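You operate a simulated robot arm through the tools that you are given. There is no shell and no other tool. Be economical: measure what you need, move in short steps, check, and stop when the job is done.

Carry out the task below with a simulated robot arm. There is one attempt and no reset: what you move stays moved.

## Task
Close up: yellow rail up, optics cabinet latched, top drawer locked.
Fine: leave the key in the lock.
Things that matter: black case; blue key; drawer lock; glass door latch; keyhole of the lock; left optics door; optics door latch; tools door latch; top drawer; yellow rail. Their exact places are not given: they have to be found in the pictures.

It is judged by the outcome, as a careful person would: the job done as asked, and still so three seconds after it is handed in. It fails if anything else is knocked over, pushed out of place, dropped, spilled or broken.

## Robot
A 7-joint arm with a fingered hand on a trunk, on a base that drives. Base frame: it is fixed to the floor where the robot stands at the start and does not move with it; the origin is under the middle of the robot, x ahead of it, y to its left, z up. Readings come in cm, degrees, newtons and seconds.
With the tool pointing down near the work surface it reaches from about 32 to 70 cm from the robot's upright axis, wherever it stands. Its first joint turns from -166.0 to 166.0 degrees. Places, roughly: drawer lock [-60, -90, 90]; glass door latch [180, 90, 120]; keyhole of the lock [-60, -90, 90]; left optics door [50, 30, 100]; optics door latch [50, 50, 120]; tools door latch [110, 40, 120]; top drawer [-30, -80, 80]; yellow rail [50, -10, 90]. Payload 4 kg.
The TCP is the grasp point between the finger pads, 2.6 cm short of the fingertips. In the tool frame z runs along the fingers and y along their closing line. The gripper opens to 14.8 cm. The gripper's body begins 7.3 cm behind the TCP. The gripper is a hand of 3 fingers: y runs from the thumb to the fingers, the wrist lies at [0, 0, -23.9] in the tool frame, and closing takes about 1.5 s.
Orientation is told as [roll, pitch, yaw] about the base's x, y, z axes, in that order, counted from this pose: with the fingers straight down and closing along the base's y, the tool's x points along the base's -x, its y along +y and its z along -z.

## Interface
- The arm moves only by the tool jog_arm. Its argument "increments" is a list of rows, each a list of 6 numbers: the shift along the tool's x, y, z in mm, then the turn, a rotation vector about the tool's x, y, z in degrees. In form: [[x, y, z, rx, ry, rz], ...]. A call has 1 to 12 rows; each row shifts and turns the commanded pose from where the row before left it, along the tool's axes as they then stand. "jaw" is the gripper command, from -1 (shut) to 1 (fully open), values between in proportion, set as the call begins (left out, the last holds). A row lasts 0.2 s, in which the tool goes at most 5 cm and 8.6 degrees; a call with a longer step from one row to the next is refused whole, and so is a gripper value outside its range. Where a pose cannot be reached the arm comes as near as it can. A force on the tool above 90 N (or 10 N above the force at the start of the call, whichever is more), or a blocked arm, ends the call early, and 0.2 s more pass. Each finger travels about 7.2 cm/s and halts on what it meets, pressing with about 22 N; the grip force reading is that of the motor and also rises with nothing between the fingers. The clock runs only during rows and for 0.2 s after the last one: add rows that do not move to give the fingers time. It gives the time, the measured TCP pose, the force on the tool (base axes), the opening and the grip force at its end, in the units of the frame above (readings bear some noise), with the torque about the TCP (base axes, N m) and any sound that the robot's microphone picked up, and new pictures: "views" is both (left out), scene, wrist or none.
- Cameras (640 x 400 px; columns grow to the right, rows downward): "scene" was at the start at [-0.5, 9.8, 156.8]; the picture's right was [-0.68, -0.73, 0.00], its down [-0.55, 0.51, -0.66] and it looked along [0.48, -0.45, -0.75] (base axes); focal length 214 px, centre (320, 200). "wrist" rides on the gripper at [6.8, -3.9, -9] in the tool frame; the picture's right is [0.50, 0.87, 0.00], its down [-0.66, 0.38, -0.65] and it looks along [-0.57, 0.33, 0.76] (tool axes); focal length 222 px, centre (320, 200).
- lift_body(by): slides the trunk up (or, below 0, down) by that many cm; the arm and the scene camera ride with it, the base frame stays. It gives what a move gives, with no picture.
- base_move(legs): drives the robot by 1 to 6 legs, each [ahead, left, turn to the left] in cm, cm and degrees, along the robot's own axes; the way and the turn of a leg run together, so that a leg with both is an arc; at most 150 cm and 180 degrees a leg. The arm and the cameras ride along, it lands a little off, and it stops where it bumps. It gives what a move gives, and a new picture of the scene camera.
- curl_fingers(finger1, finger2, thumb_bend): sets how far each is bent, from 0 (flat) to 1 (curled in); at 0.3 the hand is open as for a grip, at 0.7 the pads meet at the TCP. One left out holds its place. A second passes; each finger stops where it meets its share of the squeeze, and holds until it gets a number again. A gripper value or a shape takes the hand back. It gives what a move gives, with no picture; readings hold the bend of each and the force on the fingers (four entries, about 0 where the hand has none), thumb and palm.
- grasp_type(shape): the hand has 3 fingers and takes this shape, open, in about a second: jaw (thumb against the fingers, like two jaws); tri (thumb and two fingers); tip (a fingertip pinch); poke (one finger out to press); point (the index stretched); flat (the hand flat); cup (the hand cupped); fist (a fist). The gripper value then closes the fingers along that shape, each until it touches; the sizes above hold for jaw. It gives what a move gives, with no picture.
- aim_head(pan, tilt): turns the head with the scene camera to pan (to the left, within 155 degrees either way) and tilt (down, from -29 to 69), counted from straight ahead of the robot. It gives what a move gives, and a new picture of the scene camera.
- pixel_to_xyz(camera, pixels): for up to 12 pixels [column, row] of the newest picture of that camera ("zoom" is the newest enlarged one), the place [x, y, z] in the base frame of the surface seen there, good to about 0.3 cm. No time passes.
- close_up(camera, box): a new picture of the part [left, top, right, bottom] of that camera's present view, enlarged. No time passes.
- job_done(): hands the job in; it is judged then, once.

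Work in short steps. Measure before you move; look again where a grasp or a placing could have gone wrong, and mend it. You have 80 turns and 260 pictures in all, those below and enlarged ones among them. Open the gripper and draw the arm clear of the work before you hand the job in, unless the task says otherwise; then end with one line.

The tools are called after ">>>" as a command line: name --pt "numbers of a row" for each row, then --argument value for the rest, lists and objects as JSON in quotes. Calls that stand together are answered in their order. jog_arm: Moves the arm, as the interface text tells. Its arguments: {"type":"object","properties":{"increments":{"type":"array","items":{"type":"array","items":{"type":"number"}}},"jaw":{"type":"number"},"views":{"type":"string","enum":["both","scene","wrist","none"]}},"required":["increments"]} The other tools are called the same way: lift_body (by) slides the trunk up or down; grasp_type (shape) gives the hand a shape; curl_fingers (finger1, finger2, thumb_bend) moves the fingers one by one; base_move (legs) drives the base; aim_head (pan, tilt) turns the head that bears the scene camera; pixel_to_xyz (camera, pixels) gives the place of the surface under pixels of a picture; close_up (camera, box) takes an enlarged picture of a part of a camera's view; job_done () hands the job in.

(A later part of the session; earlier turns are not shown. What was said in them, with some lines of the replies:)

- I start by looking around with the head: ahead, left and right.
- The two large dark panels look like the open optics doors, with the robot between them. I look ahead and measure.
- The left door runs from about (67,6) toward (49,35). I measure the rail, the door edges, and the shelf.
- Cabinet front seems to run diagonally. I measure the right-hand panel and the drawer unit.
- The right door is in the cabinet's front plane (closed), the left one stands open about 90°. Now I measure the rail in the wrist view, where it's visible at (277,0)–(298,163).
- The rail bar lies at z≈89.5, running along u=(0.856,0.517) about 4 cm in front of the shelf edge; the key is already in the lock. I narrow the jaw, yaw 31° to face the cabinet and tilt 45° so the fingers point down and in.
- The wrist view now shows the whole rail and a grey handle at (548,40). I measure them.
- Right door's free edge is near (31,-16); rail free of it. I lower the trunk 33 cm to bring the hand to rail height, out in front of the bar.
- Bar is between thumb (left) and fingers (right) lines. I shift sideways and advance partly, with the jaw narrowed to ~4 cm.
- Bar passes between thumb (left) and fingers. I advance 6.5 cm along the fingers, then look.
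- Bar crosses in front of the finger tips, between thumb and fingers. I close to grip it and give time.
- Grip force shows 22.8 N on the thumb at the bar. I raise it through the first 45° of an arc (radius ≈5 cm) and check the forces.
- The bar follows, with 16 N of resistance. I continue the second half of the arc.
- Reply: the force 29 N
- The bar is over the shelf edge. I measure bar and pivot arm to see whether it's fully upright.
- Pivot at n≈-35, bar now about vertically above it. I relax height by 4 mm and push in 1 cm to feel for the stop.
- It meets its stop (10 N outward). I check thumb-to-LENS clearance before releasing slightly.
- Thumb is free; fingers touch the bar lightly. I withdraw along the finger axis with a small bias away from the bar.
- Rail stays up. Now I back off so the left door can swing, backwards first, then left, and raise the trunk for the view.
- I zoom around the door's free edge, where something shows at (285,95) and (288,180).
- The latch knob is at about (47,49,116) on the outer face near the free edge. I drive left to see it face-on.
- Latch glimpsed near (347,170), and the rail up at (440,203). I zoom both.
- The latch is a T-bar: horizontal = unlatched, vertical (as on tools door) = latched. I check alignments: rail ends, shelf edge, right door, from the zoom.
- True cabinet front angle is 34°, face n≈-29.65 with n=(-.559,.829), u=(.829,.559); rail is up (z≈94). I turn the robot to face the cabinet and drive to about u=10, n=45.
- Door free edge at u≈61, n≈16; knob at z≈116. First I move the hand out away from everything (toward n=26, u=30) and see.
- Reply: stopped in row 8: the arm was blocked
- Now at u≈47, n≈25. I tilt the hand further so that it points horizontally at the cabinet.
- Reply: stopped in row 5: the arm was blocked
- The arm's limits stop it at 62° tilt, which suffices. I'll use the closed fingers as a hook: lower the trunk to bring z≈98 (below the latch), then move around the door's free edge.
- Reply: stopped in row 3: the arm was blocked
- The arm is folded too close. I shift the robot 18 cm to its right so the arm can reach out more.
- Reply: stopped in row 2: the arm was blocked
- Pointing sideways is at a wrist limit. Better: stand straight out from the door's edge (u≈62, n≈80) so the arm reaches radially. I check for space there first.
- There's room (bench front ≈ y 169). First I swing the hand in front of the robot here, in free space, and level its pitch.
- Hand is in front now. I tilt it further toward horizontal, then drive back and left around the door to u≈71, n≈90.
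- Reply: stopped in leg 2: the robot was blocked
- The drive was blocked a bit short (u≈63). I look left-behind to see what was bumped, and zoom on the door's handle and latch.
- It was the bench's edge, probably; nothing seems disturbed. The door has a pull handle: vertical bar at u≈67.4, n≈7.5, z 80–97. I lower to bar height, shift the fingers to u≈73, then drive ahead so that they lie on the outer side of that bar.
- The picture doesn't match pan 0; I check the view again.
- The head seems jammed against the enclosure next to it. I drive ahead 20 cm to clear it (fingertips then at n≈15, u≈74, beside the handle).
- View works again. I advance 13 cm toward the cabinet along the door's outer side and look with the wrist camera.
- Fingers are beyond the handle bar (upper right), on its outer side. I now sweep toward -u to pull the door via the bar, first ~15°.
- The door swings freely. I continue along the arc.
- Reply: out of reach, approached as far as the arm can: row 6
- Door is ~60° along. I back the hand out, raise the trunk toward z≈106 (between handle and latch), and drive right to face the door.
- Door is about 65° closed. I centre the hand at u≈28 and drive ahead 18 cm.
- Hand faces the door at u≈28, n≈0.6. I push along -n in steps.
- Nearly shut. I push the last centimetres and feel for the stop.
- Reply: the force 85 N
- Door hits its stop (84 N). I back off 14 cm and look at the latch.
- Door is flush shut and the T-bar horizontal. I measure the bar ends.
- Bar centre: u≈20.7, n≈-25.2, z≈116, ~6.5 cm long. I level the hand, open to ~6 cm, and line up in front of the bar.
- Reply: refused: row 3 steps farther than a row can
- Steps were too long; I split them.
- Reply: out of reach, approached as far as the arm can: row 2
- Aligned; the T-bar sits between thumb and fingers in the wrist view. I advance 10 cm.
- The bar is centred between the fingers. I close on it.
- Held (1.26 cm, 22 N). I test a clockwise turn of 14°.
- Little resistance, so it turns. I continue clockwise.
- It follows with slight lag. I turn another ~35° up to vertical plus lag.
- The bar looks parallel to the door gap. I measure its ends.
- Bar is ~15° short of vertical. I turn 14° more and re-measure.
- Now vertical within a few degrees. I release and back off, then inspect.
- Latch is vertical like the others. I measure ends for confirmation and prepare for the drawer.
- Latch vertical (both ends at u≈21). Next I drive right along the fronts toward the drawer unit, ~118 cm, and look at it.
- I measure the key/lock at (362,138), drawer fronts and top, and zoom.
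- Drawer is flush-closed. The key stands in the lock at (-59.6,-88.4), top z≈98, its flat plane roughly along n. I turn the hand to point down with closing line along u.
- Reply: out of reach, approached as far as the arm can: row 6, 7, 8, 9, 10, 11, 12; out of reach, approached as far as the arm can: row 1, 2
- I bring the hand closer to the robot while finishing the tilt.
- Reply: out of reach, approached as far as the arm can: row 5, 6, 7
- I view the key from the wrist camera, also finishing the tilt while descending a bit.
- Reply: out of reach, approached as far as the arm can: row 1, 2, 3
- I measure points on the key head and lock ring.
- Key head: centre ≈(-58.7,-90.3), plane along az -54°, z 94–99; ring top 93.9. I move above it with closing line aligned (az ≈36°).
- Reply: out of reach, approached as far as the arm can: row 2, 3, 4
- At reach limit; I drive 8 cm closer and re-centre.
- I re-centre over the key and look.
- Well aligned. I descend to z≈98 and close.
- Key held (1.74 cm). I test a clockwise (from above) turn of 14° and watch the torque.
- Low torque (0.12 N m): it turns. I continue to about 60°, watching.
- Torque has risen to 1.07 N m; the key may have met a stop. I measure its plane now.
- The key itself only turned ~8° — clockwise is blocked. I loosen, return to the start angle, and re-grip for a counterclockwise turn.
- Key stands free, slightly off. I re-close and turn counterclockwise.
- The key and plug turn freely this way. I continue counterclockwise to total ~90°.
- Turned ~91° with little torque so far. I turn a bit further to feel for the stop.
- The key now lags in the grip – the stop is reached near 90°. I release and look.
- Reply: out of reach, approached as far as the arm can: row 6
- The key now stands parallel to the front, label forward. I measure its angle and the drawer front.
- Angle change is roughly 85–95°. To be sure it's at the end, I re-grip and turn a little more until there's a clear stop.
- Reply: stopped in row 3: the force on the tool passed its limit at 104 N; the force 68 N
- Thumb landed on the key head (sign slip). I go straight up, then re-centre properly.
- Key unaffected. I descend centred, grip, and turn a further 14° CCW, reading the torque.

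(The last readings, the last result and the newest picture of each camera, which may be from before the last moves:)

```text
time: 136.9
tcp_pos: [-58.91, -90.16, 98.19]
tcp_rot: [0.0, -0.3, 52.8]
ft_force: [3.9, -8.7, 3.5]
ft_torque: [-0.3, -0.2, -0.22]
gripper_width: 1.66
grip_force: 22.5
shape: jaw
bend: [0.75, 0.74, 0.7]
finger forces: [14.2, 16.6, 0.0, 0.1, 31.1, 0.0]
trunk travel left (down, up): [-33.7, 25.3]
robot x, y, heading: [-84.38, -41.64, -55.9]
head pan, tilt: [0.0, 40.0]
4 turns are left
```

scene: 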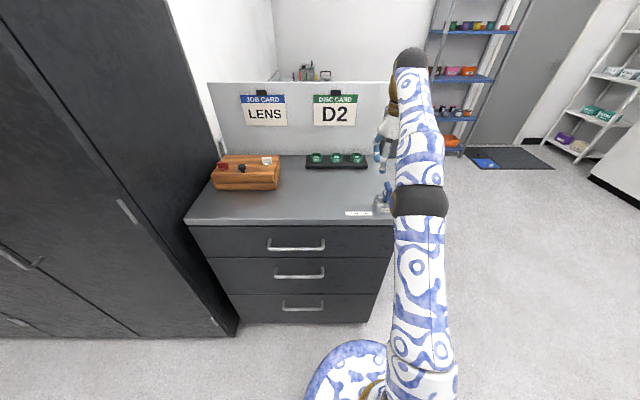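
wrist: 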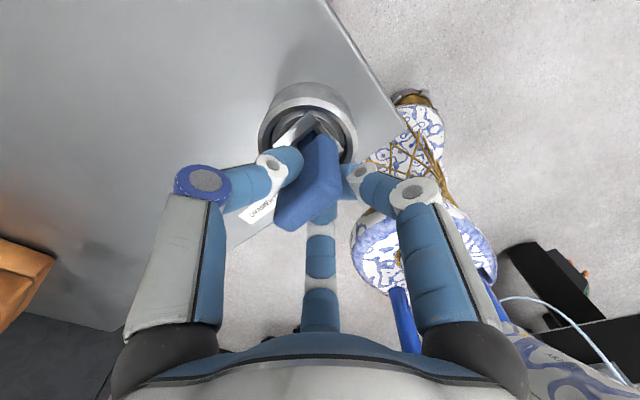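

The key skews in the grip, i.e. it's at its stop. I release, rise, and check the key.

>>> jog_arm --pt "0 0 0 0 0 0" --pt "0 0 0 0 0 0" --pt "0 0 0 0 0 0" --pt "0 0 -30 0 0 0" --pt "0 0 -40 0 0 0" --jaw -0.3 --views "none"

>>> lift_body --by 15

>>> base_move --legs '[[-30, 0, 0]]'

>>> close_up --camera "scene" --box '[200, 60, 480, 260]'

```text
time: 138.1
tcp_pos: [-58.88, -88.77, 104.1]
tcp_rot: [-0.1, -0.3, 52.7]
ft_force: [0.1, -0.3, 0.2]
ft_torque: [0.0, 0.0, 0.0]
gripper_width: 5.17
grip_force: 0.0
shape: jaw
bend: [0.77, 0.77, 0.7]
finger forces: [0.1, 0.1, 0.0, 0.1, 0.0, 0.1]
out of reach, approached as far as the arm can: row 5
trunk travel left (down, up): [-33.7, 25.3]
robot x, y, heading: [-84.56, -41.46, -56.0]
head pan, tilt: [0.0, 40.0]
```

```text
time: 139.8
tcp_pos: [-58.86, -88.87, 119.04]
tcp_rot: [-0.1, -0.2, 52.8]
ft_force: [-0.2, 0.6, 0.0]
ft_torque: [0.0, 0.01, -0.03]
gripper_width: 5.15
grip_force: 0.1
shape: jaw
bend: [0.77, 0.77, 0.7]
finger forces: [0.0, 0.0, 0.0, 0.0, 0.0, 0.1]
trunk travel left (down, up): [-48.7, 10.3]
robot x, y, heading: [-84.2, -41.76, -55.9]
head pan, tilt: [0.0, 40.0]
```

```text
time: 141.9
tcp_pos: [-75.61, -64.01, 119.06]
tcp_rot: [0.0, -0.3, 52.7]
ft_force: [0.3, 0.1, -0.4]
ft_torque: [0.0, 0.01, 0.0]
gripper_width: 5.18
grip_force: 0.0
shape: jaw
bend: [0.77, 0.77, 0.7]
finger forces: [0.0, 0.0, 0.1, 0.0, 0.0, 0.1]
trunk travel left (down, up): [-48.7, 10.3]
robot x, y, heading: [-101.2, -17.02, -55.8]
head pan, tilt: [0.0, 40.0]
```

scene: 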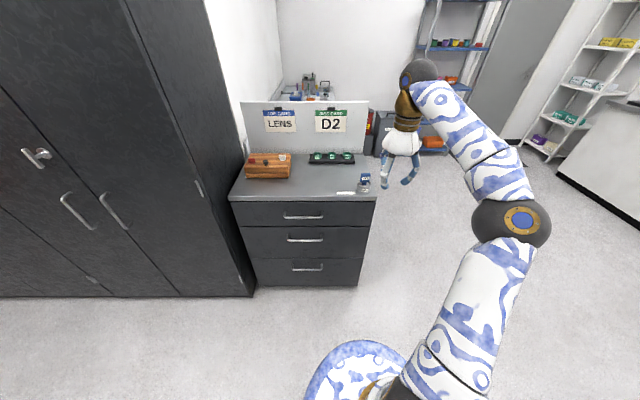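

```text
2.00 times, centred on (340, 160) of scene
3 turns are left
```

zoom: 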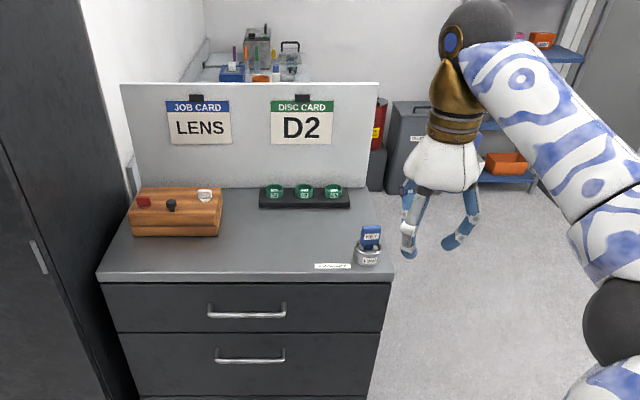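

I check the key angle and the optics latch (seen at (38,157)) once more.

>>> close_up --camera "scene" --box '[0, 120, 120, 220]'

>>> pixel_to_xyz --camera "zoom" --pixels '[[135, 165], [200, 190], [250, 200]]'

>>> close_up --camera "scene" --box '[335, 160, 395, 210]'

```text
4.00 times, centred on (60, 170) of scene
```

zoom: 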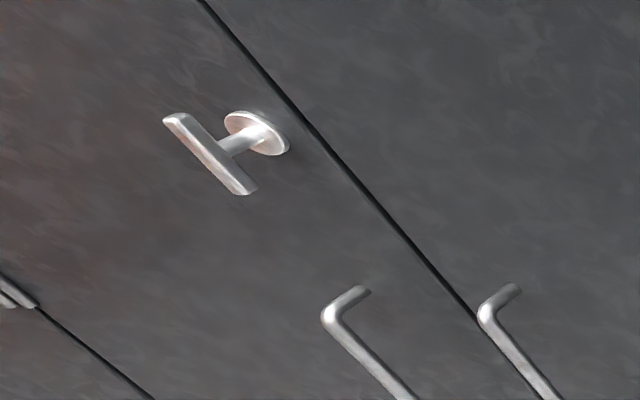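

```text
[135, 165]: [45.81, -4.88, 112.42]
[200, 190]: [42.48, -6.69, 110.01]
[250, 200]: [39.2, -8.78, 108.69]
```

```text
8.00 times, centred on (365, 185) of scene
2 turns are left
```

zoom: 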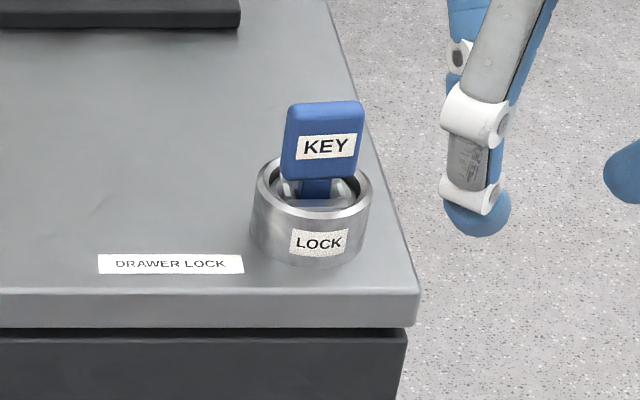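

The latch bar is parallel to the door handles, so vertical, and the doors are flush. The key is turned, still in the lock, and parallel to the drawer front. The arm is clear, so I hand the job in.

>>> job_done

```text
The job is handed in.
```

The yellow rail is up, the optics cabinet is shut with its latch turned to vertical, and the top drawer lock is turned to its stop with the key left in it. I didn't pull on the door or the drawer to test that they hold. While driving, the robot came up against something on its left, probably the bench edge, and I saw nothing disturbed there.
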